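You operate a simulated robot arm through the tools that you are given. There is no shell and no other tool. Be economical: measure what you need, move in short steps, check, and stop when the job is done.

Carry out the task below with a simulated robot arm. There is one attempt and no reset: what you move stays moved.

JOB
Stack the finest sieve on the catch tray and the coarsest on top, clamp them and try the shaker.
Fine: switch it on till it shakes, then off again; the clamp stays on HOLD.

The check looks at the end state, three seconds after you hand in, the way a careful person would. Anything else that was tipped, shoved, dropped, spilled or broken makes it a failure.

ROBOT AND FRAMES
A 7-joint arm with a two-finger parallel gripper, fixed in place. Base frame: the origin is at the foot of the arm, x ahead of it, y to its left, z up; the work surface is at about z = 72. Readings come in cm, degrees, newtons and seconds.
Its first joint turns from -166.0 to 166.0 degrees. Payload 4.4 kg.
The tool frame sits at the grasp point between the pads (the TCP): z along the fingers, y along the line on which they close. The tips reach 2.3 cm beyond it. The gripper opens to 9.4 cm. The fingers are 3.8 cm wide and 1 cm thick; the gripper's body (5.4 by 9.6 cm) begins 3.9 cm behind the TCP.
Orientation is told as [roll, pitch, yaw] about the base's x, y, z axes, in that order, counted from this pose: with the fingers straight down and closing along the base's y, the tool's x points along the base's -x, its y along +y and its z along -z.

CONTROLS
- The arm moves only by the tool send_rows. Its argument "motion" is a list that holds one entry, the list of rows, each a list of 7 numbers: the shift along the tool's x, y, z in cm, then the turn, a rotation vector about the tool's x, y, z in degrees, then the finger opening in cm, from 0 to 9.4. In form: [[[x, y, z, wx, wy, wz, claw], ...]]. A call has 1 to 12 rows; each row is the pose to reach, as a shift and turn from the pose commanded when the call began, along the tool's axes at that moment. Each row takes 0.2 s and may step no farther than 5 cm and 8.6 degrees from the row before; otherwise, or with a gripper value out of range, the whole call is refused. A pose out of reach is approached as far as the arm can. The call stops where the force on the tool passes 90 N (or 10 N more than at its start, if that is more) or the arm is blocked; 0.2 s more then pass. The fingers move at their own pace (about 7.2 cm/s each) and stop on an object; they squeeze with about 43 N. The grip force told is the motor's: it shows also when the fingers shut on nothing. Time passes only in rows, and 0.2 s behind the last, so rows that repeat a pose let the fingers close. It gives the time, the measured TCP pose, the force on the tool (base axes), the opening and the grip force at its end, in the units of the frame above (readings bear some noise), with the torque about the TCP (base axes, N m) and any sound that the robot's microphone picked up.
- Cameras (640 x 400 px; columns grow to the right, rows downward): "scene" is fixed at [5.01, 50.03, 146.87]; the picture's right is [-0.47, -0.88, 0.00], its down [-0.50, 0.27, -0.82] and it looks along [0.73, -0.39, -0.57] (base axes); focal length 374 px, centre (320, 200). "wrist" rides on the gripper at [8.7, 1.6, -7.4] in the tool frame; the picture's right is [-0.18, 0.98, 0.00], its down [-0.58, -0.11, -0.81] and it looks along [-0.79, -0.15, 0.59] (tool axes); focal length 243 px, centre (320, 200).
- camera(camera): a new picture of that camera. It takes no simulated time.
- pixel_to_xyz(camera, pixels): for up to 12 pixels [column, row] of the newest picture of that camera ("zoom" is the newest enlarged one), the place [x, y, z] in the base frame of the surface seen there, good to about 0.2 cm. It takes no simulated time.
- close_up(camera, box): a new picture of the part [left, top, right, bottom] of that camera's present view, enlarged. It takes no simulated time.
- hand_in(): hands the job in; it is judged then, once.

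Go step by step. Measure first, check grasps and placings, and put right what went wrong. The budget is 80 turns and 34 pictures, counting those below and the enlarged ones. Unless the task says otherwise, let go and move clear before handing in.

The tools are called after ">>>" by a JSON object that holds its "api" and its "payload". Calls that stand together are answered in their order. send_rows: Moves the arm, as the interface text tells. Its arguments: {"type":"object","properties":{"motion":{"type":"array","items":{"type":"array","items":{"type":"array","items":{"type":"number"}}}}},"required":["motion"]} The other tools are called the same way: camera (camera) takes a picture; pixel_to_xyz (camera, pixels) gives the place of the surface under pixels of a picture; close_up (camera, box) takes an enlarged picture of a part of a camera's view; hand_in () hands the job in.

At the start:

```text
t: 0.0
tcp_pos: [83.15, 3.49, 105.04]
ee_rot: [0.0, 0.0, 0.2]
contact_force: [-0.1, 0.4, -0.2]
ft_torque: [-0.01, -0.01, 0.01]
width: 9.4
gripper_force: 0.0
```

scene: 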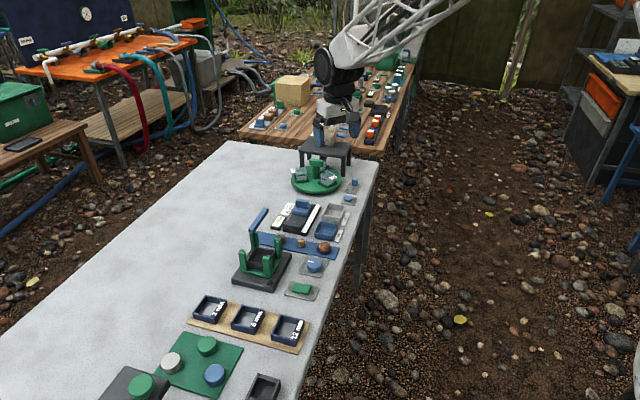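
wrist: 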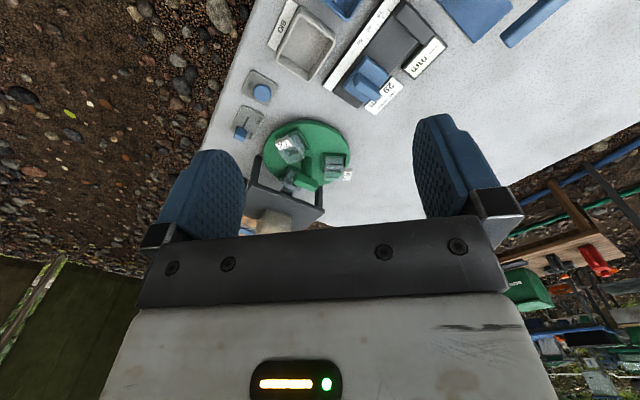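

The scene shows three sieves near (210,308), (247,318), (290,330) and a green-posted shaker near (262,262). I'll enlarge these parts to read them.

>>> {"api": "close_up", "payload": {"camera": "scene", "box": [170, 190, 360, 310]}}

>>> {"api": "close_up", "payload": {"camera": "scene", "box": [90, 280, 330, 400]}}

>>> {"api": "close_up", "payload": {"camera": "scene", "box": [250, 140, 380, 250]}}

```text
3.33 times, centred on (265, 250) of scene
```

zoom: 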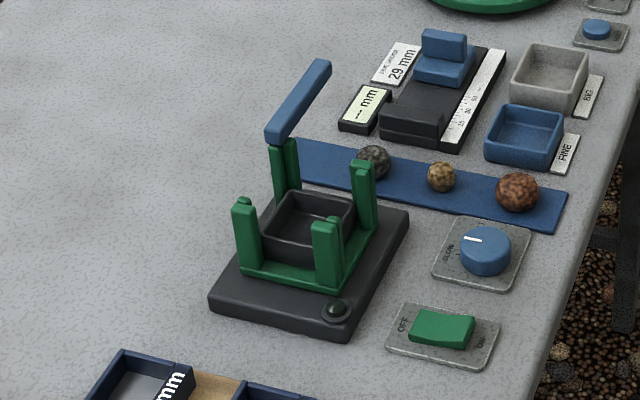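

```text
2.67 times, centred on (210, 340) of scene
```

zoom: 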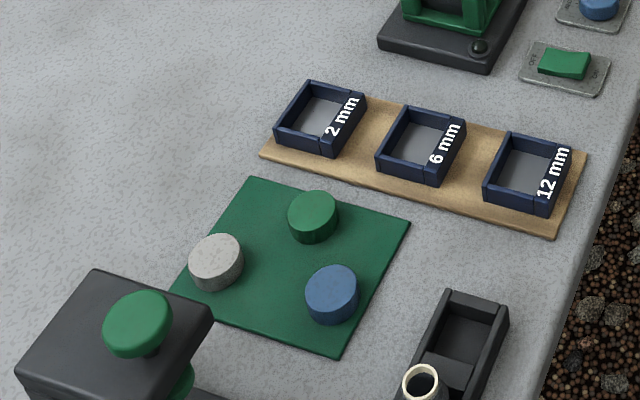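

```text
3.64 times, centred on (315, 195) of scene
```

zoom: 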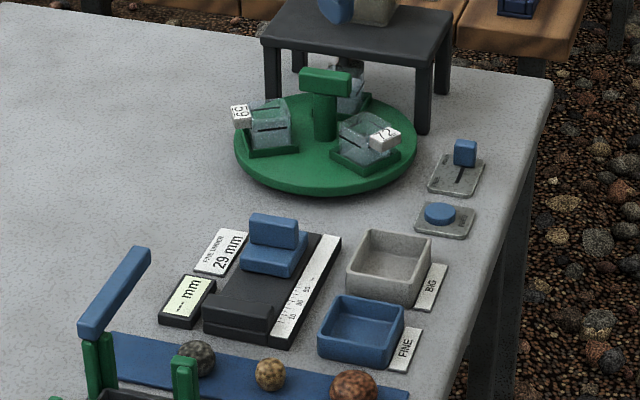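

The sieves read 2, 6 and 12 mm. The tray sits between four green posts, with a blue dial and a green rocker on the right; I need their labels and their positions.

>>> {"api": "close_up", "payload": {"camera": "scene", "box": [280, 250, 336, 306]}}

>>> {"api": "close_up", "payload": {"camera": "scene", "box": [225, 200, 305, 300]}}

>>> {"api": "close_up", "payload": {"camera": "scene", "box": [180, 285, 320, 360]}}

```text
7.14 times, centred on (308, 278) of scene
```

zoom: 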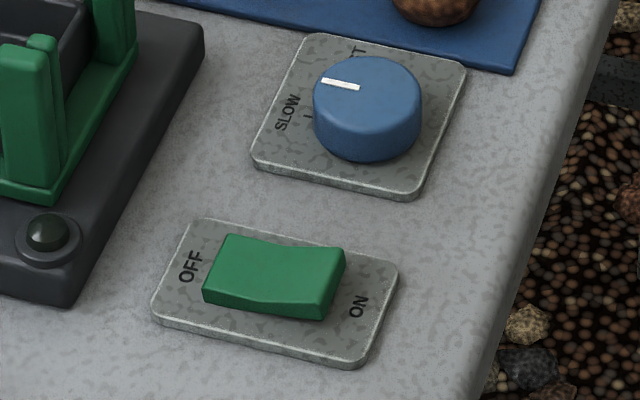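

```text
4.00 times, centred on (265, 250) of scene
```

zoom: 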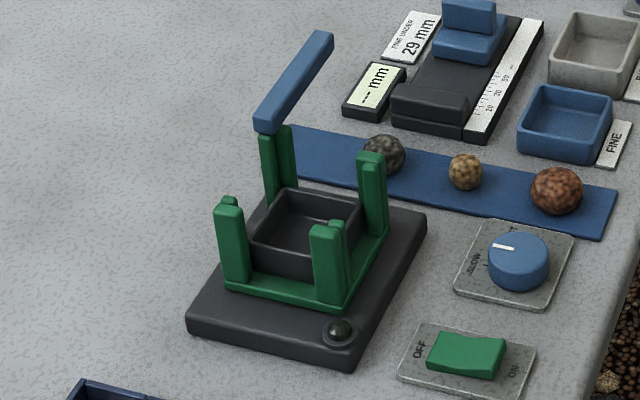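

```text
4.57 times, centred on (250, 322) of scene
```

zoom: 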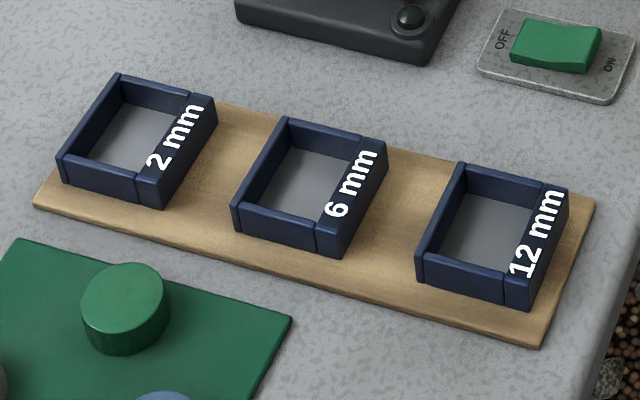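

The sieves lie in a row on a wooden board. I'm measuring their corners, plus the post tops, the tray and the lever in the scene picture.

>>> {"api": "pixel_to_xyz", "payload": {"camera": "zoom", "pixels": [[120, 77], [213, 98], [160, 186], [62, 158], [287, 120], [384, 143], [335, 232], [236, 207], [463, 167], [566, 190], [524, 282], [420, 257]]}}

>>> {"api": "pixel_to_xyz", "payload": {"camera": "scene", "pixels": [[282, 252], [305, 257], [300, 286], [306, 290], [262, 218], [254, 228], [265, 208], [282, 240], [305, 170], [315, 266], [309, 293], [315, 272]]}}

>>> {"api": "close_up", "payload": {"camera": "scene", "box": [235, 225, 295, 275]}}

```text
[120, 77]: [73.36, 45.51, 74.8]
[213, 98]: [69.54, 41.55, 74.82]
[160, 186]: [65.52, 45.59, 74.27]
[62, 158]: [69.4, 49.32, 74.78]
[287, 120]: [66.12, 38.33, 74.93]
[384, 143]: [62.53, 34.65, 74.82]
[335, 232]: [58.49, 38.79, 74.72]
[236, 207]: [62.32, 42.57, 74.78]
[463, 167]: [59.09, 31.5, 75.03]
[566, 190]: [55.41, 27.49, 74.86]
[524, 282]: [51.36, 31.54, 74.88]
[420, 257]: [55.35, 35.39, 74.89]
```

```text
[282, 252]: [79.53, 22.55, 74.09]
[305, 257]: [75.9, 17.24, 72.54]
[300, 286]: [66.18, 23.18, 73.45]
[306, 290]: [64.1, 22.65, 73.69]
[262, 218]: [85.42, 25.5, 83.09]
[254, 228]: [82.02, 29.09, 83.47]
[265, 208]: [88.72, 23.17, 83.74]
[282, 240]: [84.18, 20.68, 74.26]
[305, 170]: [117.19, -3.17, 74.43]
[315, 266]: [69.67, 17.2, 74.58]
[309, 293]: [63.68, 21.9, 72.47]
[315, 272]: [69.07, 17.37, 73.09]
```

```text
8.00 times, centred on (265, 250) of scene
```

zoom: 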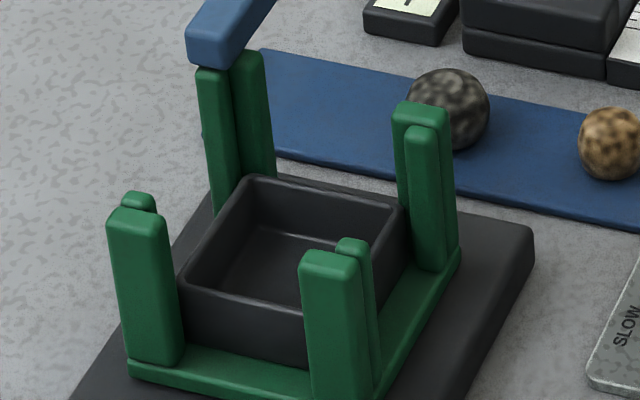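

Sieves are about 5.6 cm squares turned 45°, rims near z=74.8. Now the posts, tray rim and lever bar from this enlargement.

>>> {"api": "pixel_to_xyz", "payload": {"camera": "zoom", "pixels": [[138, 216], [140, 197], [330, 262], [352, 246], [420, 112], [420, 132], [258, 62], [255, 180], [396, 213], [186, 278], [270, 265], [212, 72]]}}

>>> {"api": "pixel_to_xyz", "payload": {"camera": "zoom", "pixels": [[190, 55], [222, 67], [200, 20], [235, 30], [525, 230], [500, 270], [140, 380], [310, 398], [455, 255], [110, 340], [155, 220], [118, 215]]}}

```text
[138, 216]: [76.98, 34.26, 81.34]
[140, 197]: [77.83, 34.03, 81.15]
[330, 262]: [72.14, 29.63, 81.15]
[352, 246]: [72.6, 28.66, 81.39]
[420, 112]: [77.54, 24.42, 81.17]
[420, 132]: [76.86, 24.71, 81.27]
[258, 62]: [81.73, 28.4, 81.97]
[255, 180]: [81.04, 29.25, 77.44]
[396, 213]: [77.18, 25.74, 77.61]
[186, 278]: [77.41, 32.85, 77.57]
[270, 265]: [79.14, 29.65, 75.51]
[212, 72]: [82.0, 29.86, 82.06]
```

```text
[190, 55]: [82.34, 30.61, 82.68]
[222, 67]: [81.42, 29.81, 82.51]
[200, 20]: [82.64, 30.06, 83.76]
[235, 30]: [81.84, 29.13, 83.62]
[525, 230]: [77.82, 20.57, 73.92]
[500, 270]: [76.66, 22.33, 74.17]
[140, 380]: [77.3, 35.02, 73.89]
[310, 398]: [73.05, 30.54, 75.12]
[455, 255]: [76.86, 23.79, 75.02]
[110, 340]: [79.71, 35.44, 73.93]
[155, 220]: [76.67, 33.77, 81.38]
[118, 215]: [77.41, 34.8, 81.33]
```

Tray centre is about (77.3, 29.3) with rim z≈77.5, and the corner posts top out at 81.3. I'll move up beside it, turned 45°, to look with the wrist camera.

>>> {"api": "send_rows", "payload": {"motion": [[[2.3, 2.2, 2.43, 0, 0, -6.4, 9.4], [4.6, 4.4, 4.86, 0, 0, -12.8, 9.4], [6.9, 6.6, 7.3, 0, 0, -19.2, 9.4], [9.2, 8.9, 9.7, 0, 0, -25.6, 9.4], [11.5, 11.1, 12.1, 0, 0, -32, 9.4], [13.8, 13.3, 14.6, 0, 0, -38.4, 9.4], [16.15, 15.5, 17, 0, 0, -44.8, 9.4]]]}}

>>> {"api": "camera", "payload": {"camera": "wrist"}}

```text
t: 1.6
tcp_pos: [67.05, 18.84, 87.99]
ee_rot: [-0.1, 0.0, 44.9]
contact_force: [-0.6, -0.1, 0.6]
ft_torque: [-0.03, -0.02, -0.02]
width: 9.4
gripper_force: 0.0
```

```text
24 pictures are left
```

wrist: 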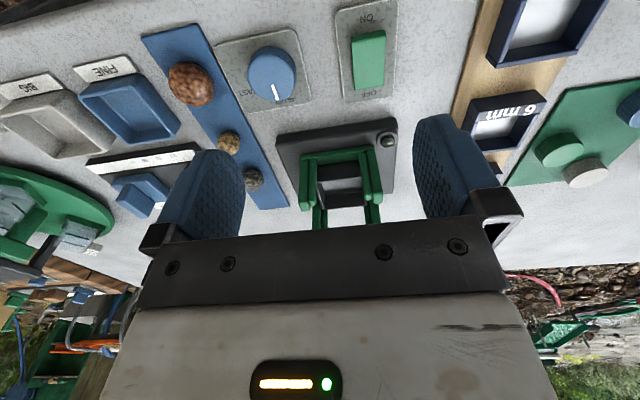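

The wrist picture is upside down; the shaker sits at (335,165). I'll enlarge it to see post gaps.

>>> {"api": "close_up", "payload": {"camera": "wrist", "box": [265, 110, 415, 230]}}

```text
3.33 times, centred on (340, 170) of wrist
```

zoom: 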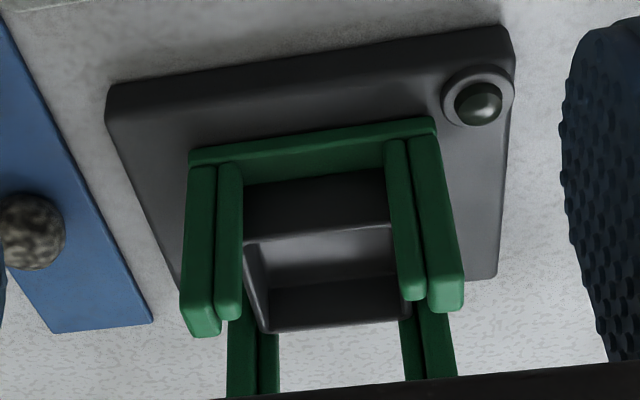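

I'm measuring the fin edges at the posts and the tray rim corners.

>>> {"api": "pixel_to_xyz", "payload": {"camera": "zoom", "pixels": [[203, 328], [230, 312], [238, 300], [404, 293], [412, 293], [446, 300], [190, 330], [460, 300], [386, 222], [246, 243], [268, 328], [395, 317]]}}

>>> {"api": "pixel_to_xyz", "payload": {"camera": "zoom", "pixels": [[242, 195], [386, 180], [192, 160], [435, 125], [425, 282], [184, 316], [242, 210], [388, 205], [330, 300], [330, 280]]}}

```text
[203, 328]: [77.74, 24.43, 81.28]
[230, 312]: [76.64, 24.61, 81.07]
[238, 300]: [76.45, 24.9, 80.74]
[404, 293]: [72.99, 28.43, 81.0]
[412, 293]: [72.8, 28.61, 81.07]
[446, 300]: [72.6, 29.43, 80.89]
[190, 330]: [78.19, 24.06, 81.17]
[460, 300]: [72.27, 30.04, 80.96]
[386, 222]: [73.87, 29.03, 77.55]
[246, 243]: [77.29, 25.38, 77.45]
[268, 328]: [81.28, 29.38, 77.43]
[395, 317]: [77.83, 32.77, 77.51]
```

```text
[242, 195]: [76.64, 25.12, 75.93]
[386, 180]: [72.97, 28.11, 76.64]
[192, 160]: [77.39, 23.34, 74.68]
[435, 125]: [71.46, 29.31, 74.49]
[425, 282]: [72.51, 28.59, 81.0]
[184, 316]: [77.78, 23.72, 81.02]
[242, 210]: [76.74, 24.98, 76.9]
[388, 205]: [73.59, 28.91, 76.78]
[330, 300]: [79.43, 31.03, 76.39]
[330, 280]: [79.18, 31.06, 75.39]
```

Frame opening centres at about (77.4, 29.2), and the 4.9 cm gaps between fins will pass a finger. Now I need the sieve height and the lever's shape, so I'll probe board and lever points in the scene image.

>>> {"api": "close_up", "payload": {"camera": "scene", "box": [180, 200, 300, 340]}}

>>> {"api": "pixel_to_xyz", "payload": {"camera": "scene", "pixels": [[228, 320], [268, 329], [234, 310], [190, 322], [205, 312], [287, 332], [216, 327], [255, 337]]}}

```text
2.86 times, centred on (240, 270) of scene
```

zoom: 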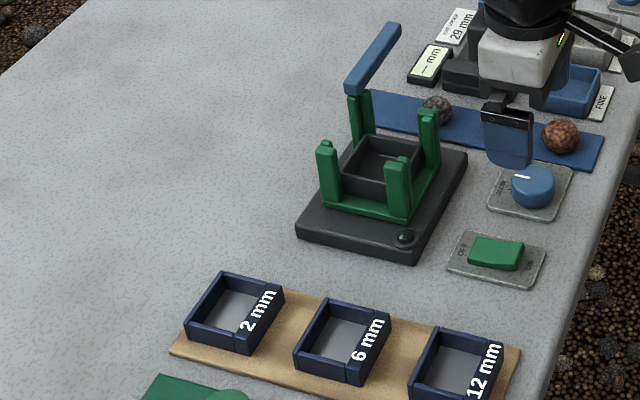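

```text
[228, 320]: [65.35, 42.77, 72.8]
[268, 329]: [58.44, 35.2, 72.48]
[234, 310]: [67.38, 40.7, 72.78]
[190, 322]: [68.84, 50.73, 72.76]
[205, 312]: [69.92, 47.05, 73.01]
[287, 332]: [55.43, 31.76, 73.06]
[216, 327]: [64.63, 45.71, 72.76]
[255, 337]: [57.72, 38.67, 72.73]
```

Board top is z≈72.75, so the sieves are about 2.1 cm tall. I'll move above the 2 mm sieve at (69.4, 45.6), closing across the row, and check the neighbouring puck.

>>> {"api": "send_rows", "payload": {"motion": [[[-3.43, 2.87, 0, 0, 0, 0, 9.4], [-6.86, 5.74, 0, 0, 0, 0, 8.5], [-10.29, 8.61, 0, 0, 0, 0, 7.8], [-13.7, 11.48, 0, 0, 0, 0, 7.8], [-17.1, 14.35, 0, 0, 0, 0, 7.8], [-20.57, 17.22, 0, 0, 0, 0, 7.8], [-20.57, 17.22, 4, 0, 0, 0, 7.8], [-20.57, 17.22, 8, 0, 0, 0, 7.8]]]}}

>>> {"api": "pixel_to_xyz", "payload": {"camera": "scene", "pixels": [[207, 342], [215, 340], [207, 338]]}}

>>> {"api": "camera", "payload": {"camera": "wrist"}}

```text
t: 3.4
tcp_pos: [69.41, 45.7, 79.9]
ee_rot: [-0.1, -0.1, 44.8]
contact_force: [0.0, 0.2, -0.6]
ft_torque: [-0.04, -0.01, -0.01]
width: 7.8
gripper_force: 0.0
```

```text
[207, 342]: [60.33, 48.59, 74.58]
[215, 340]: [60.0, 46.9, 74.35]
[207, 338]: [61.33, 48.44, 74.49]
```

```text
21 pictures are left
```

wrist: 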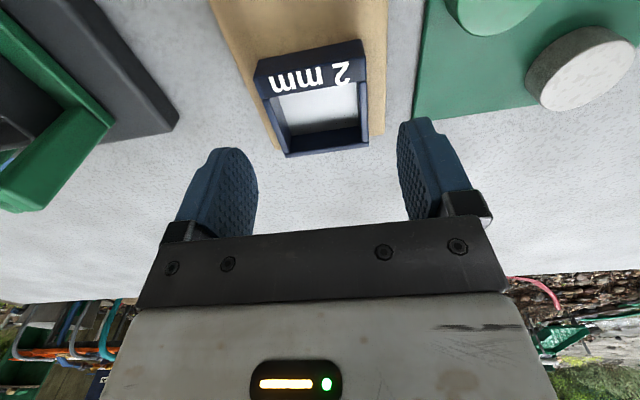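

The sieve shows at (312,100) between the pads, well clear of the pucks. I'll measure its corners from here to centre exactly.

>>> {"api": "pixel_to_xyz", "payload": {"camera": "wrist", "pixels": [[256, 72], [361, 54], [365, 143], [288, 153], [261, 90], [364, 80], [267, 63], [358, 44]]}}

```text
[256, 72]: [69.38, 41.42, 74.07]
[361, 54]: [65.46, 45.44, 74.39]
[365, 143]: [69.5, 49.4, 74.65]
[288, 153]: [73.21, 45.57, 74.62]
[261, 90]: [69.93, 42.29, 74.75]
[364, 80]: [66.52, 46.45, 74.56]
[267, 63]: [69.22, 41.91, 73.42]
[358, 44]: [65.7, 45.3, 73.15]
```

Centre is u=81.2, v=-16.9, so only ~0.15 cm off. I'll lower to TCP z≈75.8 and close.

>>> {"api": "send_rows", "payload": {"motion": [[[0.15, -0.12, 1.5, 0, 0, 0, 7.8], [0.15, -0.12, 3, 0, 0, 0, 7.8], [0.15, -0.12, 4.1, 0, 0, 0, 7.8], [0.15, -0.12, 4.1, 0, 0, 0, 4], [0.15, -0.12, 4.1, 0, 0, 0, 4], [0.15, -0.12, 4.1, 0, 0, 0, 4]]]}}

```text
t: 4.8
tcp_pos: [69.44, 45.46, 75.9]
ee_rot: [0.0, 0.1, 44.8]
contact_force: [0.6, -0.2, 0.4]
ft_torque: [0.01, -0.01, 0.02]
width: 5.89
gripper_force: 43.5
```

The grip reads 5.89 cm wide at 43 N, so the sieve is held. Lifting 13 cm and checking.

>>> {"api": "send_rows", "payload": {"motion": [[[0, 0, -2, 0, 0, 0, 4], [0, 0, -5, 0, 0, 0, 4], [0, 0, -9, 0, 0, 0, 4], [0, 0, -13, 0, 0, 0, 4], [1.5, -4.3, -13, 0, 0, 0, 4], [3, -8.6, -13, 0, 0, 0, 4], [4.5, -12.9, -13, 0, 0, 0, 4], [5.85, -17.1, -13, 0, 0, 0, 4], [5.85, -17.1, -13, 0, 0, 0, 4]]]}}

>>> {"api": "camera", "payload": {"camera": "wrist"}}

>>> {"api": "close_up", "payload": {"camera": "scene", "box": [190, 170, 350, 290]}}

```text
t: 6.8
tcp_pos: [77.37, 29.39, 89.03]
ee_rot: [0.0, 0.0, 44.9]
contact_force: [-0.6, 0.2, -0.2]
ft_torque: [-0.03, 0.0, -0.01]
width: 5.94
gripper_force: 43.0
```

```text
20 pictures are left
```

wrist: 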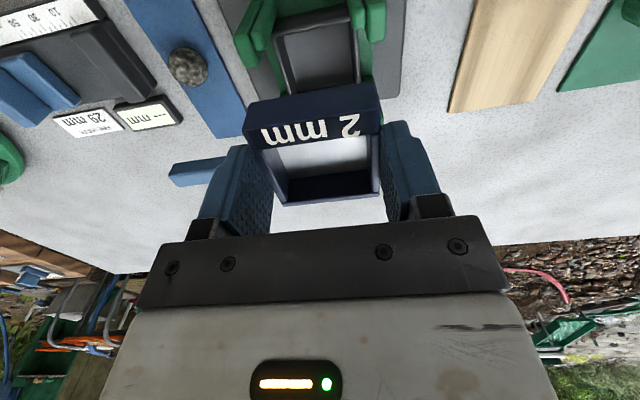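

```text
3.33 times, centred on (270, 230) of scene
```

zoom: 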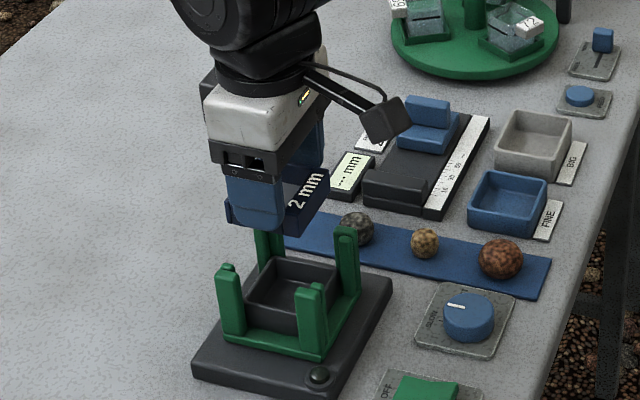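

The sieve hangs level above the frame. I'll measure it and the near posts from this view for fine alignment.

>>> {"api": "pixel_to_xyz", "payload": {"camera": "wrist", "pixels": [[247, 125], [379, 110], [379, 192], [284, 203], [243, 50], [378, 25], [275, 42], [348, 25], [234, 45], [384, 28]]}}

>>> {"api": "pixel_to_xyz", "payload": {"camera": "zoom", "pixels": [[278, 262], [334, 284], [250, 300], [225, 266], [236, 275], [217, 272], [299, 287], [325, 290], [338, 228], [356, 233], [282, 238]]}}

```text
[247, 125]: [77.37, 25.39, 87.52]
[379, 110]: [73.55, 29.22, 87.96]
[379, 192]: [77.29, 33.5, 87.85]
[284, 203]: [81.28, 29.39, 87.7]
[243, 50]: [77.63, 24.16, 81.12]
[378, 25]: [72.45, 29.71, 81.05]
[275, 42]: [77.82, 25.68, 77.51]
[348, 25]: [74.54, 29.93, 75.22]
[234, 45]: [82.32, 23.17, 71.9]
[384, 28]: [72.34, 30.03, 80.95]
```

```text
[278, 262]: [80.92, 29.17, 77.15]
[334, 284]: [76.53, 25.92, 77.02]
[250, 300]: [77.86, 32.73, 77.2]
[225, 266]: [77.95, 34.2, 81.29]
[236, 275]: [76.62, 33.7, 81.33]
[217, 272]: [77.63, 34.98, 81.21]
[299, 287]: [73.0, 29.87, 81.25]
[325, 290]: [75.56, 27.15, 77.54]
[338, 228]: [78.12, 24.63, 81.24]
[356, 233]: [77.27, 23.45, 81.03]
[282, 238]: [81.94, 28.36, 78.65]
```

Sieve centre (u=75.48, v=-33.97) is within 0.1 cm of the frame centre. I'll lower it between the posts, slowly near the tray rim.

>>> {"api": "send_rows", "payload": {"motion": [[[0.08, -0.1, 2.5, 0, 0, 0, 4], [0.08, -0.1, 5, 0, 0, 0, 4], [0.08, -0.1, 6.5, 0, 0, 0, 4], [0.08, -0.1, 7.5, 0, 0, 0, 4], [0.08, -0.1, 7.9, 0, 0, 0, 4]]]}}

```text
t: 8.0
tcp_pos: [77.41, 29.09, 80.99]
ee_rot: [0.0, 0.1, 44.8]
contact_force: [1.1, 2.0, -0.5]
ft_torque: [-0.05, 0.01, 0.08]
width: 6.26
gripper_force: 42.9
```

There was no real contact, but the opening now reads 6.26 instead of 5.94. I'll look before going lower.

>>> {"api": "close_up", "payload": {"camera": "wrist", "box": [200, 30, 440, 220]}}

>>> {"api": "send_rows", "payload": {"motion": [[[0, 0, 0, 0, 0, 0, 4]]]}}

```text
2.11 times, centred on (320, 125) of wrist
```

zoom: 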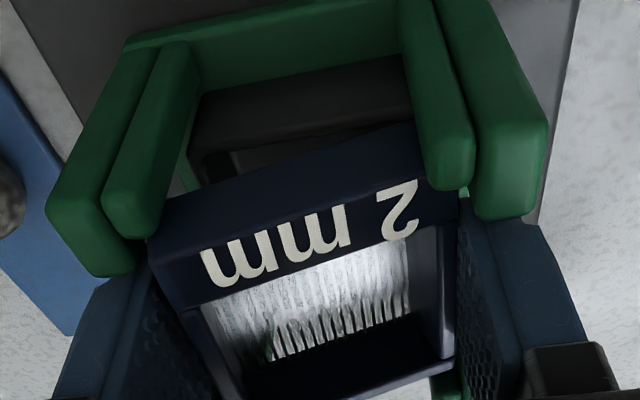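

```text
t: 8.4
tcp_pos: [77.36, 29.16, 80.91]
ee_rot: [-0.1, 0.0, 44.8]
contact_force: [2.8, 3.0, -1.7]
ft_torque: [0.02, 0.01, 0.14]
width: 6.25
gripper_force: 43.1
```

The sieve has yawed in the grip against the right-hand fin. I'll measure how far before correcting it.

>>> {"api": "pixel_to_xyz", "payload": {"camera": "zoom", "pixels": [[158, 240], [152, 225], [410, 130], [455, 210], [450, 355], [200, 318], [240, 395], [108, 190], [160, 200], [425, 175], [470, 165], [410, 175]]}}

>>> {"api": "close_up", "payload": {"camera": "scene", "box": [220, 200, 310, 290]}}

```text
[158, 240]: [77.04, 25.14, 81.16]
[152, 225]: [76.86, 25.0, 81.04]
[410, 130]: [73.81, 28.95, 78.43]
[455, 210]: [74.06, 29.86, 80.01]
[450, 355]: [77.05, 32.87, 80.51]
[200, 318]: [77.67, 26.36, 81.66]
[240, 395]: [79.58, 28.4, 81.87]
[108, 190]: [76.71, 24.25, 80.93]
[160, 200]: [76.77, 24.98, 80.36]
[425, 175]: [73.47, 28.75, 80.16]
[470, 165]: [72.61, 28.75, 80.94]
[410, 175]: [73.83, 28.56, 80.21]
```

```text
4.44 times, centred on (265, 245) of scene
```

zoom: 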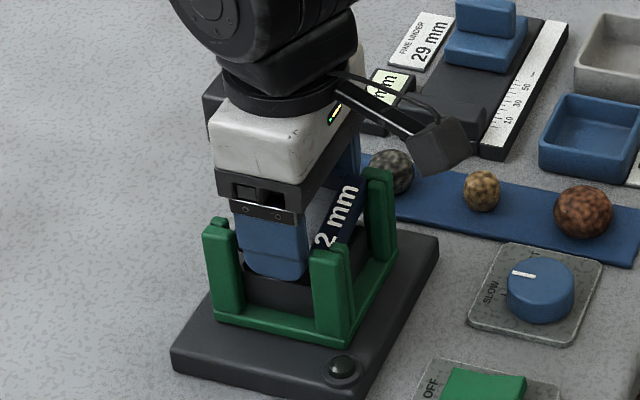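

The -v side of the sieve has ridden up ~1.5 cm, most likely snagged on the lever bar end during the descent. I'll look at the far side before deciding.

>>> {"api": "close_up", "payload": {"camera": "wrist", "box": [150, 100, 470, 260]}}

```text
2.00 times, centred on (310, 180) of wrist
```

zoom: 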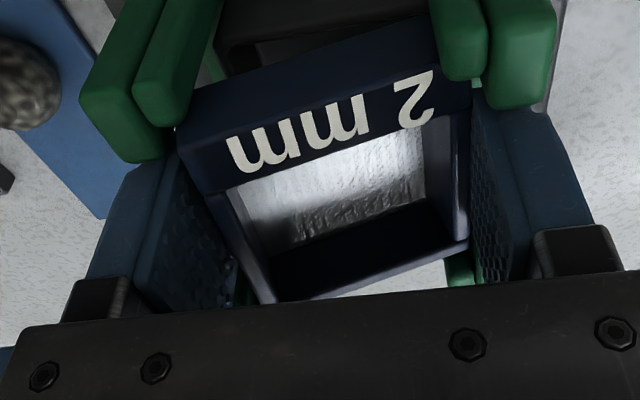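

The sieve is yawed about 13° and tilted, but its far corner isn't under the bar. I'll lift gently and re-check.

>>> {"api": "send_rows", "payload": {"motion": [[[0, 0, -0.5, 0, 0, 0, 4], [0, 0, -1, 0, 0, 0, 4], [0, 0, -1.5, 0, 0, 0, 4]]]}}

```text
t: 9.2
tcp_pos: [77.4, 29.08, 82.52]
ee_rot: [0.0, 0.0, 44.8]
contact_force: [0.2, 0.0, 0.3]
ft_torque: [0.01, -0.03, 0.04]
width: 6.26
gripper_force: 43.1
```

Force is back to zero, so nothing is caught. Lifting on clear of the bar and looking.

>>> {"api": "send_rows", "payload": {"motion": [[[0, 0, -1, 0, 0, 0, 4], [0, 0, -2.5, 0, 0, 0, 4], [0, 0, -5, 0, 0, 0, 4], [0, 0, -7.5, 0, 0, 0, 4]]]}}

>>> {"api": "camera", "payload": {"camera": "wrist"}}

>>> {"api": "close_up", "payload": {"camera": "scene", "box": [210, 190, 310, 290]}}

```text
t: 10.2
tcp_pos: [77.47, 29.24, 90.05]
ee_rot: [-0.1, 0.0, 44.8]
contact_force: [-0.5, 0.0, -0.7]
ft_torque: [0.03, 0.03, -0.02]
width: 6.27
gripper_force: 43.9
```

```text
15 pictures are left
```

wrist: 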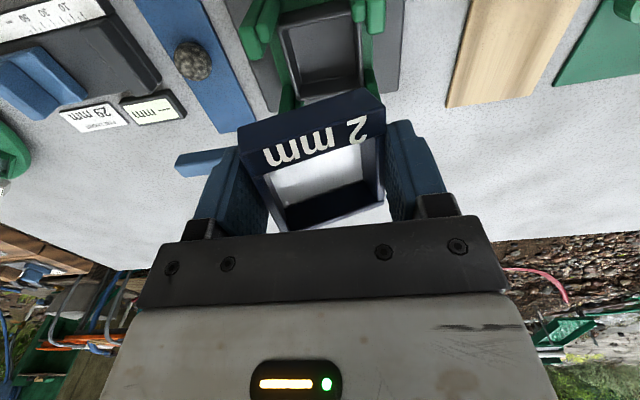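

```text
4.00 times, centred on (260, 240) of scene
```

zoom: 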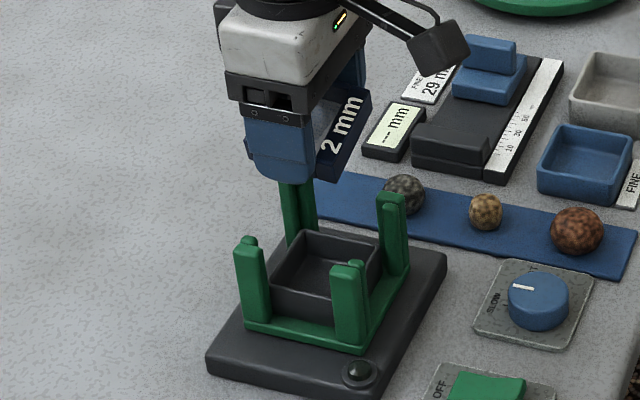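

The sieve is free and still held, skewed. I'll measure its pose to set it down level-ish on its board and regrasp.

>>> {"api": "pixel_to_xyz", "payload": {"camera": "wrist", "pixels": [[241, 140], [382, 110], [383, 195], [287, 230], [255, 170], [384, 135], [275, 130], [365, 95], [260, 25], [368, 15], [287, 20], [350, 12]]}}

>>> {"api": "pixel_to_xyz", "payload": {"camera": "wrist", "pixels": [[180, 165], [225, 155], [285, 90], [372, 75], [290, 105], [366, 90], [245, 28], [383, 25]]}}

```text
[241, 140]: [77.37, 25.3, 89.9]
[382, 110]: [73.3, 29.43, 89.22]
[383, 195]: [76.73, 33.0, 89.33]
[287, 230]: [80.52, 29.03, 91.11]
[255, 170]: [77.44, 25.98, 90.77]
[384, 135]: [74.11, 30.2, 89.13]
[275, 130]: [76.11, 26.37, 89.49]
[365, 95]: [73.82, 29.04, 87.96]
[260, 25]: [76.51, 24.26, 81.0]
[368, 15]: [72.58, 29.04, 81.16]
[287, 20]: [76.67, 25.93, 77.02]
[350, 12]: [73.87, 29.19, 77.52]
```

```text
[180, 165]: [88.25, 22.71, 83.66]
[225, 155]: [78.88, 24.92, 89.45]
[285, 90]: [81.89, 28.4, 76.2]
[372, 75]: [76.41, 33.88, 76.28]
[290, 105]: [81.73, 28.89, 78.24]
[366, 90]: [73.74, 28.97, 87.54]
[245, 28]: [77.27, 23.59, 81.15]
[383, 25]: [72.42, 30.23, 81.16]
```

The sieve is rolled ~17° about its label axis, because its -v edge caught the fins; the gripper shows it is 5.9 cm wide, so clearance is tight and I was ~0.12 cm off. I'll return it to its board place, tilted 6° to ease it down, and regrasp.

>>> {"api": "send_rows", "payload": {"motion": [[[-1.5, 4.3, 0, 0, 0, 0, 4], [-3, 8.6, 0, 0, 0, 0, 4], [-4.5, 12.9, 0, 0, 0, 0, 4], [-5.9, 17.2, 0, 0, 0, 0, 4], [-5.9, 17.2, 4, -3, 0, 0, 4], [-5.9, 17.2, 8, -6, 0, 0, 4], [-5.9, 17.2, 11.5, -6, 0, 0, 4], [-5.9, 17.2, 13, -6, 0, 0, 4], [-5.9, 17.2, 13.8, -6, 0, 0, 4], [-5.9, 17.2, 14.2, -6, 0, 0, 4]]]}}

```text
t: 12.4
tcp_pos: [69.46, 45.55, 75.79]
ee_rot: [6.0, 0.1, 44.7]
contact_force: [0.1, 0.6, -0.8]
ft_torque: [0.01, -0.02, 0.06]
width: 6.26
gripper_force: 42.8
```

No contact yet at TCP z=75.8. I'll lower slightly further and open gradually.

>>> {"api": "send_rows", "payload": {"motion": [[[0, 0, 0.15, 0, 0, 0, 4], [0, 0, 0.3, 0, 0, 0, 4], [0, 0, 0.3, 0, 0, 0, 6.2], [0, 0, 0.3, 0, 0, 0, 6.4], [0, 0, 0.3, 0, 0, 0, 6.6], [0, 0, 0.3, 0, 0, 0, 7], [0, 0, 0.3, 0, 0, 0, 7.6], [0, 0, -1.5, 3, 0, 0, 7.8], [0, 0, -4.5, 6, 0, 0, 7.8]]]}}

>>> {"api": "camera", "payload": {"camera": "wrist"}}

```text
t: 14.4
tcp_pos: [69.69, 45.0, 80.36]
ee_rot: [-0.1, 0.0, 44.8]
contact_force: [0.9, 0.2, -0.3]
ft_torque: [-0.01, 0.01, -0.01]
width: 7.81
gripper_force: 0.0
```

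```text
13 pictures are left
```

wrist: 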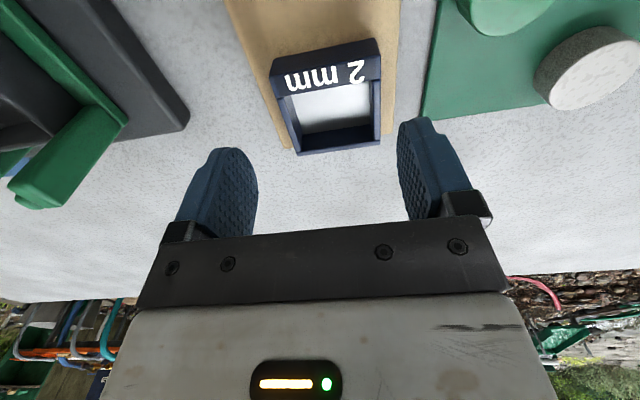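

The sieve is flat and square on the board again. Now a tight scene enlargement to pin down the fins.

>>> {"api": "close_up", "payload": {"camera": "scene", "box": [238, 218, 296, 278]}}

>>> {"api": "pixel_to_xyz", "payload": {"camera": "wrist", "pixels": [[271, 72], [378, 55], [380, 142], [301, 152], [274, 85], [381, 65]]}}

```text
6.67 times, centred on (267, 248) of scene
```

zoom: 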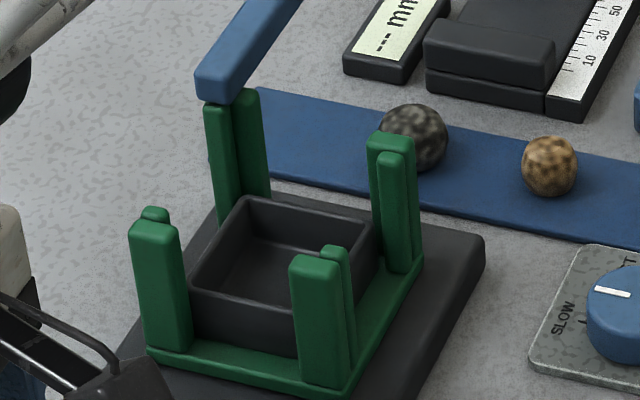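

```text
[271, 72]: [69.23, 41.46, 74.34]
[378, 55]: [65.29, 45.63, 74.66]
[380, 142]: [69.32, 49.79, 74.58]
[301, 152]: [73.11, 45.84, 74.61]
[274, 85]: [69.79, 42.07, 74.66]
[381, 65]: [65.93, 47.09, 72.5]
```

I'm sampling face points on the fins: outer +v faces, inner -v faces, and fin ends.

>>> {"api": "pixel_to_xyz", "payload": {"camera": "zoom", "pixels": [[310, 310], [320, 350], [155, 280], [165, 310], [250, 130], [258, 160], [264, 120], [374, 170], [376, 185], [225, 150], [230, 180], [215, 170]]}}

>>> {"api": "pixel_to_xyz", "payload": {"camera": "zoom", "pixels": [[345, 310], [350, 290], [338, 330], [396, 200], [412, 200], [418, 220], [404, 240], [300, 265], [330, 268], [150, 222], [172, 228], [388, 143]]}}

```text
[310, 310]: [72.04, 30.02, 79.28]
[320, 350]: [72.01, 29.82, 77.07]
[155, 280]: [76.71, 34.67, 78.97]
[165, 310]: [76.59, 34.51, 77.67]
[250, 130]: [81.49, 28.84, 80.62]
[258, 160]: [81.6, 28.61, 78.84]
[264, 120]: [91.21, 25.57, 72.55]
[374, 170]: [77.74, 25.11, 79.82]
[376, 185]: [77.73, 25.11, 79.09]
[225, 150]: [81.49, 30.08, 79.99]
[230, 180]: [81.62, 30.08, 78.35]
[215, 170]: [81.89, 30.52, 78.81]
```

```text
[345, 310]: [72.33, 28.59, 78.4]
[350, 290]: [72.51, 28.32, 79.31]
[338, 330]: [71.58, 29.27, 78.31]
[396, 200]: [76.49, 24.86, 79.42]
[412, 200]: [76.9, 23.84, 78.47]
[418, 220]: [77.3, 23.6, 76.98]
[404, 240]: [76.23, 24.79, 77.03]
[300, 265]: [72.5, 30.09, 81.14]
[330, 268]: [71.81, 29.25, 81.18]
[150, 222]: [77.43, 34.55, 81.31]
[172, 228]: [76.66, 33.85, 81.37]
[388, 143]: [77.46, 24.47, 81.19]
```

Fins: outer +v plane v=-29.76, inner -v plane -37.26, outer -u plane 71.31; so the opening centre is about u=75.5, v=-34.0 and I was too close to the -u fins. Now the bar's -u face, from the same enlargement.

>>> {"api": "pixel_to_xyz", "payload": {"camera": "zoom", "pixels": [[243, 85], [250, 72], [262, 55], [280, 30], [290, 15], [205, 88], [218, 92], [228, 92], [235, 60], [212, 65], [240, 80], [255, 65]]}}

>>> {"api": "pixel_to_xyz", "payload": {"camera": "zoom", "pixels": [[360, 270], [370, 245], [240, 330], [210, 310], [270, 340], [362, 222], [300, 207], [196, 285], [225, 230], [290, 310]]}}

```text
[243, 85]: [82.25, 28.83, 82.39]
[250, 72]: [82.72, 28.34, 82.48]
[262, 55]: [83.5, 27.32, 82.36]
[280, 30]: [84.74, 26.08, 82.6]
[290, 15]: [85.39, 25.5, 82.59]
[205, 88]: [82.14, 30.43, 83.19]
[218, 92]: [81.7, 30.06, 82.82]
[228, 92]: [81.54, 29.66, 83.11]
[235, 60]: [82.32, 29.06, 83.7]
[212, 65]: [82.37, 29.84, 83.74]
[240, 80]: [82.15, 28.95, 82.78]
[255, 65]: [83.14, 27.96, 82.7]
```

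```text
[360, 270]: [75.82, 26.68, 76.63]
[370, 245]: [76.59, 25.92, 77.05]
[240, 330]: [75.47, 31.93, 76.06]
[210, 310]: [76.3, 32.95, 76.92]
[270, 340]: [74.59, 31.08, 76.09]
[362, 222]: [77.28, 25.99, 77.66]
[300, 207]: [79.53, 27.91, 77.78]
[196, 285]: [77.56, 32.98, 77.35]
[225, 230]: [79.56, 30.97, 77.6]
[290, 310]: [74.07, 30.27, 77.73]
```

The bar face is at u=78.55 and tray/fin limits give a best sieve centre of u≈75.42, v≈-33.95. I'll regrasp the sieve.

>>> {"api": "send_rows", "payload": {"motion": [[[0, 0.65, 1.5, 0, 0, 0, 7.8], [0, 0.65, 3, 0, 0, 0, 7.8], [0, 0.65, 4.4, 0, 0, 0, 7.8], [0, 0.65, 4.4, 0, 0, 0, 4], [0, 0.65, 4.4, 0, 0, 0, 4], [0, 0.65, 4.4, 0, 0, 0, 4]]]}}

>>> {"api": "send_rows", "payload": {"motion": [[[0, 0, -3, 0, 0, 0, 4], [0, 0, -7, 0, 0, 0, 4], [0, 0, -11, 0, 0, 0, 4], [0, 0, -13, 0, 0, 0, 4], [1.5, -4.3, -13, 0, 0, 0, 4], [3, -8.6, -13, 0, 0, 0, 4], [4.5, -12.9, -13, 0, 0, 0, 4], [5.8, -17.2, -13, 0, 0, 0, 4], [5.8, -17.2, -13, 0, 0, 0, 4]]]}}

>>> {"api": "camera", "payload": {"camera": "wrist"}}

```text
t: 15.8
tcp_pos: [69.34, 45.7, 75.87]
ee_rot: [0.0, 0.0, 44.8]
contact_force: [-0.1, 0.6, 0.4]
ft_torque: [0.0, 0.0, 0.02]
width: 5.92
gripper_force: 42.5
```

```text
t: 17.8
tcp_pos: [77.34, 29.23, 88.88]
ee_rot: [0.1, 0.0, 44.8]
contact_force: [0.8, 0.1, -0.4]
ft_torque: [-0.03, -0.01, 0.0]
width: 5.89
gripper_force: 43.1
```

```text
11 pictures are left
```

wrist: 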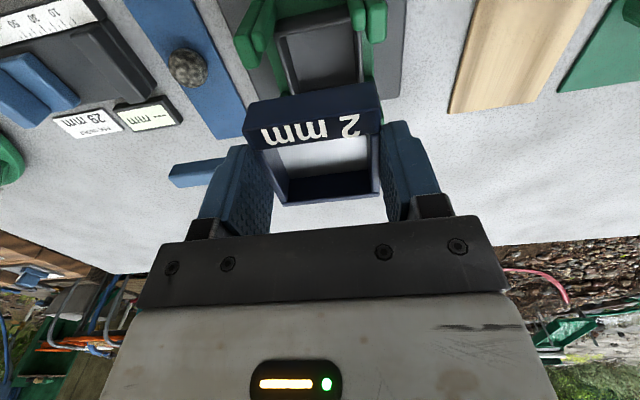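

Held squarely again at 5.89 cm. I'll sample the sieve's front face and edges for its true position relative to the TCP.

>>> {"api": "pixel_to_xyz", "payload": {"camera": "wrist", "pixels": [[260, 112], [280, 108], [300, 105], [330, 98], [355, 95], [370, 92], [290, 202], [330, 198], [370, 193], [310, 200], [250, 125], [379, 105]]}}

```text
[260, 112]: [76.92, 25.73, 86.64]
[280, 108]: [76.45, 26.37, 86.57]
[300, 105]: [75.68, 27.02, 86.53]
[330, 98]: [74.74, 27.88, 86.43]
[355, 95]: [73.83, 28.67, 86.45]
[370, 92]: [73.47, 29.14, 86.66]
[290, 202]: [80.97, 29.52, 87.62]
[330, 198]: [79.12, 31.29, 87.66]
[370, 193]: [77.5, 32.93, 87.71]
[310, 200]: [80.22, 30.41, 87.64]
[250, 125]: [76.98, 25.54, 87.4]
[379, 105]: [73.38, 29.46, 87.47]
```

Front face is at u=72.58 and the far edge ~78.3, so the sieve is centred with ~0.25 cm each side. Descending in stages.

>>> {"api": "send_rows", "payload": {"motion": [[[0, 0.03, 2, 0, 0, 0, 4], [0, 0.03, 3.5, 0, 0, 0, 4], [0, 0.03, 4.2, 0, 0, 0, 4], [0, 0.03, 4.8, 0, 0, 0, 4], [0, 0.03, 5.4, 0, 0, 0, 4]]]}}

```text
t: 19.0
tcp_pos: [77.06, 29.35, 83.31]
ee_rot: [0.0, 0.1, 44.8]
contact_force: [0.2, 0.0, 0.1]
ft_torque: [-0.01, 0.0, 0.0]
width: 6.27
gripper_force: 42.9
```

The opening jumped to 6.27 again, with bottom only at z≈80. I need to see what caught.

>>> {"api": "close_up", "payload": {"camera": "wrist", "box": [180, 30, 440, 230]}}

```text
2.00 times, centred on (310, 130) of wrist
```

zoom: 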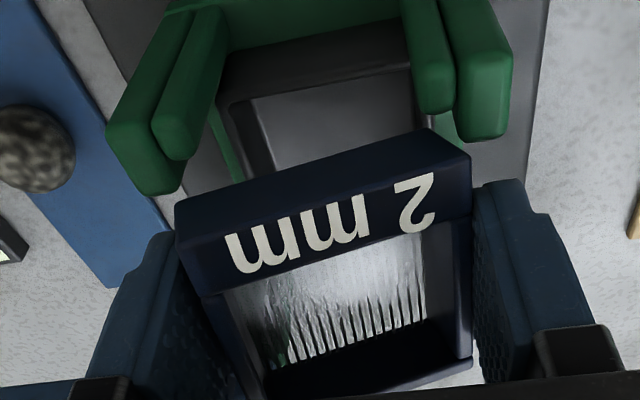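

The sieve's tilted -v edge has to have caught the lever bar (only it stands above z=82), since the roll finished before reaching the posts. I'll put the sieve back once more and swing the lever bar out of the way first.

>>> {"api": "send_rows", "payload": {"motion": [[[0, 0, -1.5, 0, 0, 0, 4], [0, 0, -4, 0, 0, 0, 4], [0, 0, -6.5, 0, 0, 0, 4], [-1.5, 4.3, -6.5, 0, 0, 0, 4], [-3, 8.6, -6.5, 0, 0, 0, 4], [-4.5, 12.9, -6.5, 0, 0, 0, 4], [-5.8, 17.2, -6.5, 0, 0, 0, 4], [-5.8, 17.2, -2, -3, 0, 0, 4], [-5.8, 17.2, 2, -6, 0, 0, 4], [-5.8, 17.2, 5.5, -6, 0, 0, 4], [-5.8, 17.2, 7, -6, 0, 0, 4], [-5.8, 17.2, 7.6, -6, 0, 0, 4]]]}}

```text
t: 21.6
tcp_pos: [69.37, 45.69, 75.76]
ee_rot: [6.0, 0.1, 44.8]
contact_force: [-0.4, 0.7, 0.1]
ft_torque: [-0.01, -0.01, 0.01]
width: 6.29
gripper_force: 43.1
```

Same set-down as before; opening gradually and rising.

>>> {"api": "send_rows", "payload": {"motion": [[[0, 0, 0.15, 0, 0, 0, 4], [0, 0, 0.3, 0, 0, 0, 4], [0, 0, 0.3, 0, 0, 0, 6.2], [0, 0, 0.3, 0, 0, 0, 6.4], [0, 0, 0.3, 0, 0, 0, 6.6], [0, 0, 0.3, 0, 0, 0, 7], [0, 0, 0.3, 0, 0, 0, 7.6], [0, 0, -1.5, 3, 0, 0, 7.8], [0, 0, -4.5, 6, 0, 0, 7.8], [0, 0, -9, 6, 0, 0, 5], [0, 0, -13, 6, 0, 0, 0], [0, 0, -16, 6, 0, 0, 0]]]}}

>>> {"api": "close_up", "payload": {"camera": "scene", "box": [190, 190, 310, 345]}}

```text
t: 24.2
tcp_pos: [70.51, 44.47, 91.63]
ee_rot: [-0.1, 0.0, 44.8]
contact_force: [0.0, -0.2, -0.4]
ft_torque: [0.02, -0.01, 0.0]
width: 0.01
gripper_force: 37.1
```

```text
2.58 times, centred on (250, 268) of scene
```

zoom: 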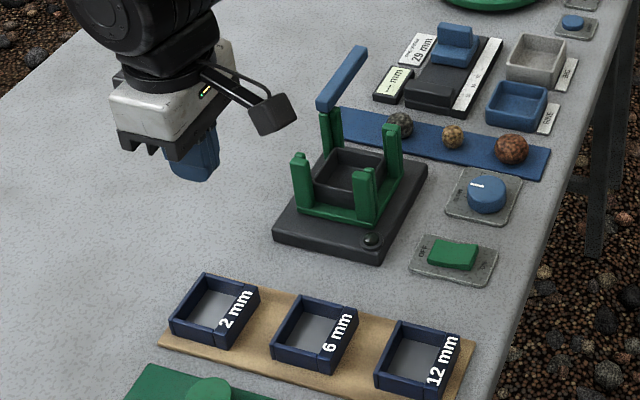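

Sieve is back flat; the bar is unmoved. I'll bring the closed fingers to the +u side of the bar's outer end.

>>> {"api": "send_rows", "payload": {"motion": [[[-0.3, -4.3, 0, 0, 0, 0, 0], [-0.6, -8.6, 0, 0, 0, 0, 0], [-0.9, -12.9, 0, 0, 0, 0, 0], [-1.2, -17.2, 0, 0, 0, 0, 0], [-1.5, -21.5, 0, 0, 0, 0, 0], [-1.5, -25.6, 0, 0, 0, 0, 0], [-1.5, -25.6, 3.5, 0, 0, 0, 0], [-1.5, -25.6, 6.6, 0, 0, 0, 0]]]}}

>>> {"api": "camera", "payload": {"camera": "wrist"}}

```text
t: 26.0
tcp_pos: [89.64, 27.33, 85.16]
ee_rot: [-0.1, -0.1, 44.8]
contact_force: [0.4, -0.3, 0.9]
ft_torque: [-0.01, -0.01, 0.01]
width: 0.0
gripper_force: 42.8
```

```text
8 pictures are left
```

wrist: 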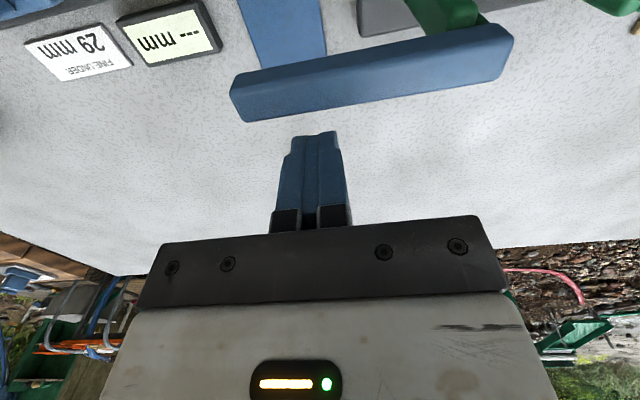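

The bar overhangs the green post on its right end near (510,45). I'll measure the bar's outline and the post under it.

>>> {"api": "pixel_to_xyz", "payload": {"camera": "wrist", "pixels": [[232, 90], [245, 120], [495, 80], [512, 40], [480, 28], [400, 43], [240, 75], [440, 25], [415, 20], [470, 12], [380, 95], [500, 70]]}}

```text
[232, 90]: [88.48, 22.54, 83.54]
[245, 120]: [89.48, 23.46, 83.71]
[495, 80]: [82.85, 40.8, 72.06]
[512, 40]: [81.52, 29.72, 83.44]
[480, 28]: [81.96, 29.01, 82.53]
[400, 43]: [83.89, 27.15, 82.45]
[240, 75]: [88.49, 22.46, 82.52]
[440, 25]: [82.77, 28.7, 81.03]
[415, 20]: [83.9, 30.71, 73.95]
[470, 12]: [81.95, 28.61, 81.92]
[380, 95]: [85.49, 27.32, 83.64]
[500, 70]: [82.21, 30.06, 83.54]
```

The bar runs from v=-36.6 to -46.6 at u 78.5–79.9, pivoting on the post. I'll push it slowly toward -u by about 2.2 cm.

>>> {"api": "send_rows", "payload": {"motion": [[[0.5, 0, 0, 0, 0, 0, 0], [1, 0, 0, 0, 0, 0, 0], [1.4, 0, 0, 0, 0, 0, 0], [1.8, 0, 0, 0, 0, 0, 0], [2.2, 0, 0, 0, 0, 0, 0], [2.6, 0, 0, 0, 0, 0, 0], [3, 0, 0, 0, 0, 0, 0]]]}}

>>> {"api": "close_up", "payload": {"camera": "wrist", "box": [160, 0, 560, 250]}}

```text
t: 27.6
tcp_pos: [87.36, 25.34, 85.22]
ee_rot: [0.0, 0.0, 44.8]
contact_force: [0.2, -0.2, -0.2]
ft_torque: [-0.01, -0.01, 0.0]
width: 0.0
gripper_force: 42.6
```

```text
1.60 times, centred on (360, 125) of wrist
```

zoom: 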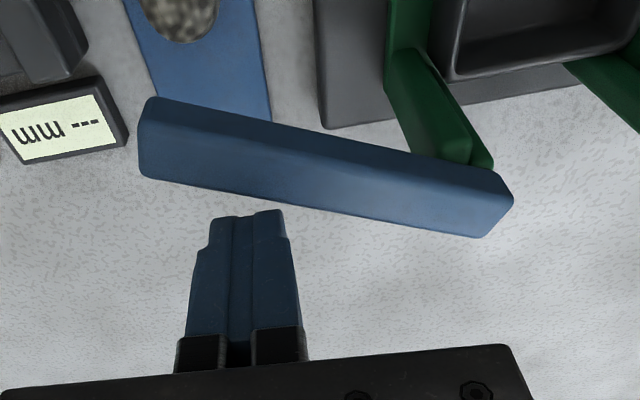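

The lever swings easily. I'll measure its new position.

>>> {"api": "pixel_to_xyz", "payload": {"camera": "zoom", "pixels": [[145, 100], [145, 165], [490, 235], [511, 198], [500, 178], [380, 145], [300, 200], [445, 150], [470, 150]]}}

```text
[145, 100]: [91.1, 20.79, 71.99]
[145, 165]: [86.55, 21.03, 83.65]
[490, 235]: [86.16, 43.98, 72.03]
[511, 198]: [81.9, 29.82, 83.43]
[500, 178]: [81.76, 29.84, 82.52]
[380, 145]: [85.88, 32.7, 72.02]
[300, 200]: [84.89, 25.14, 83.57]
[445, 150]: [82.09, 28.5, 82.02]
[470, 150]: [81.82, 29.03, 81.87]
```

The bar's inner end has moved away to u≈79.0, giving ~0.35 cm extra. Back to the 2 mm sieve.

>>> {"api": "send_rows", "payload": {"motion": [[[-0.5, 0, -3, 0, 0, 0, 0], [-1, 0, -6, 0, 0, 0, 0], [-1.5, 4.5, -6, 0, 0, 0, 0], [-1.5, 9, -6, 0, 0, 0, 3], [-1.5, 13.5, -6, 0, 0, 0, 6], [-1.5, 18, -6, 0, 0, 0, 7.8], [-1.5, 22.5, -6, 0, 0, 0, 7.8], [-1.5, 27.1, -6, 0, 0, 0, 7.8], [-1.5, 27.1, -2, 0, 0, 0, 7.8], [-1.5, 27.1, 2, 0, 0, 0, 7.8], [-1.5, 27.1, 5, 0, 0, 0, 7.8], [-1.5, 27.1, 5, 0, 0, 0, 7.8]]]}}

>>> {"api": "camera", "payload": {"camera": "wrist"}}

```text
t: 30.2
tcp_pos: [69.44, 45.65, 80.24]
ee_rot: [0.0, -0.1, 44.8]
contact_force: [-0.9, -0.2, 0.0]
ft_torque: [0.0, 0.01, -0.01]
width: 7.77
gripper_force: 0.0
```

```text
6 pictures are left
```

wrist: 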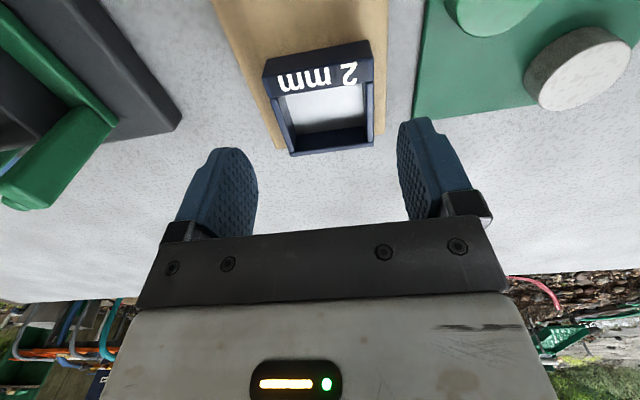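

The sieve sits square at (318,95). Checking its centre from this picture.

>>> {"api": "pixel_to_xyz", "payload": {"camera": "wrist", "pixels": [[280, 60], [310, 54], [350, 46], [263, 75], [372, 57], [375, 140], [294, 153], [330, 149], [268, 90], [374, 90], [285, 140], [360, 145]]}}

```text
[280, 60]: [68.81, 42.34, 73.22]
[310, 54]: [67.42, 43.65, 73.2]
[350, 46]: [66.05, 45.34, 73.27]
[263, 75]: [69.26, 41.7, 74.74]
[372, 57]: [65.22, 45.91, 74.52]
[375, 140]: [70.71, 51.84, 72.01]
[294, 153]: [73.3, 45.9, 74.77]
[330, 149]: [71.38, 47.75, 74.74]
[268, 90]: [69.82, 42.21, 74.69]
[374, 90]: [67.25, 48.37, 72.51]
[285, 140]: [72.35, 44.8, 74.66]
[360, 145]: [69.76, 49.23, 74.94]
```

Sieve centre is u≈81.43, v≈-16.6. Adjusting, gripping, then carrying with exact offsets to the frame.

>>> {"api": "send_rows", "payload": {"motion": [[[-0.1, 0.15, 1.5, 0, 0, 0, 7.8], [-0.1, 0.15, 3, 0, 0, 0, 7.8], [-0.1, 0.15, 4.4, 0, 0, 0, 7.8], [-0.1, 0.15, 4.4, 0, 0, 0, 4], [-0.1, 0.15, 4.4, 0, 0, 0, 4], [-0.1, 0.15, 4.4, 0, 0, 0, 4]]]}}

>>> {"api": "send_rows", "payload": {"motion": [[[0, 0, -3, 0, 0, 0, 4], [0, 0, -7, 0, 0, 0, 4], [0, 0, -11, 0, 0, 0, 4], [0, 0, -13, 0, 0, 0, 4], [1.5, -4.3, -13, 0, 0, 0, 4], [3, -8.6, -13, 0, 0, 0, 4], [4.5, -12.9, -13, 0, 0, 0, 4], [6.0, -17.35, -13, 0, 0, 0, 4], [6.0, -17.35, -13, 0, 0, 0, 4]]]}}

>>> {"api": "camera", "payload": {"camera": "wrist"}}

```text
t: 31.6
tcp_pos: [69.33, 45.79, 75.68]
ee_rot: [0.0, 0.0, 44.9]
contact_force: [-0.6, 0.4, -0.1]
ft_torque: [0.01, 0.01, 0.01]
width: 5.92
gripper_force: 42.4
```

```text
t: 33.6
tcp_pos: [77.29, 29.16, 88.75]
ee_rot: [0.0, 0.0, 44.7]
contact_force: [0.3, -0.4, -1.6]
ft_torque: [-0.02, 0.01, 0.05]
width: 5.87
gripper_force: 43.4
```

```text
5 pictures are left
```

wrist: 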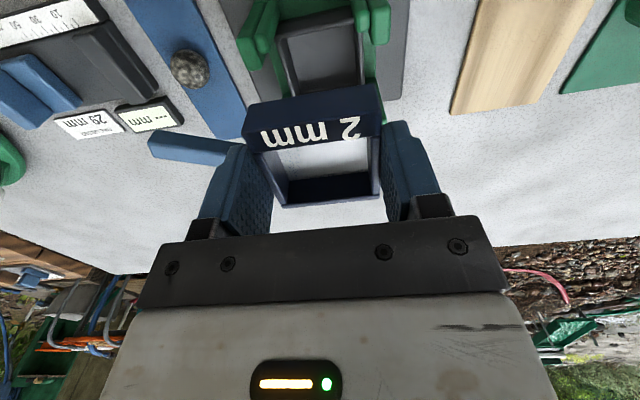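

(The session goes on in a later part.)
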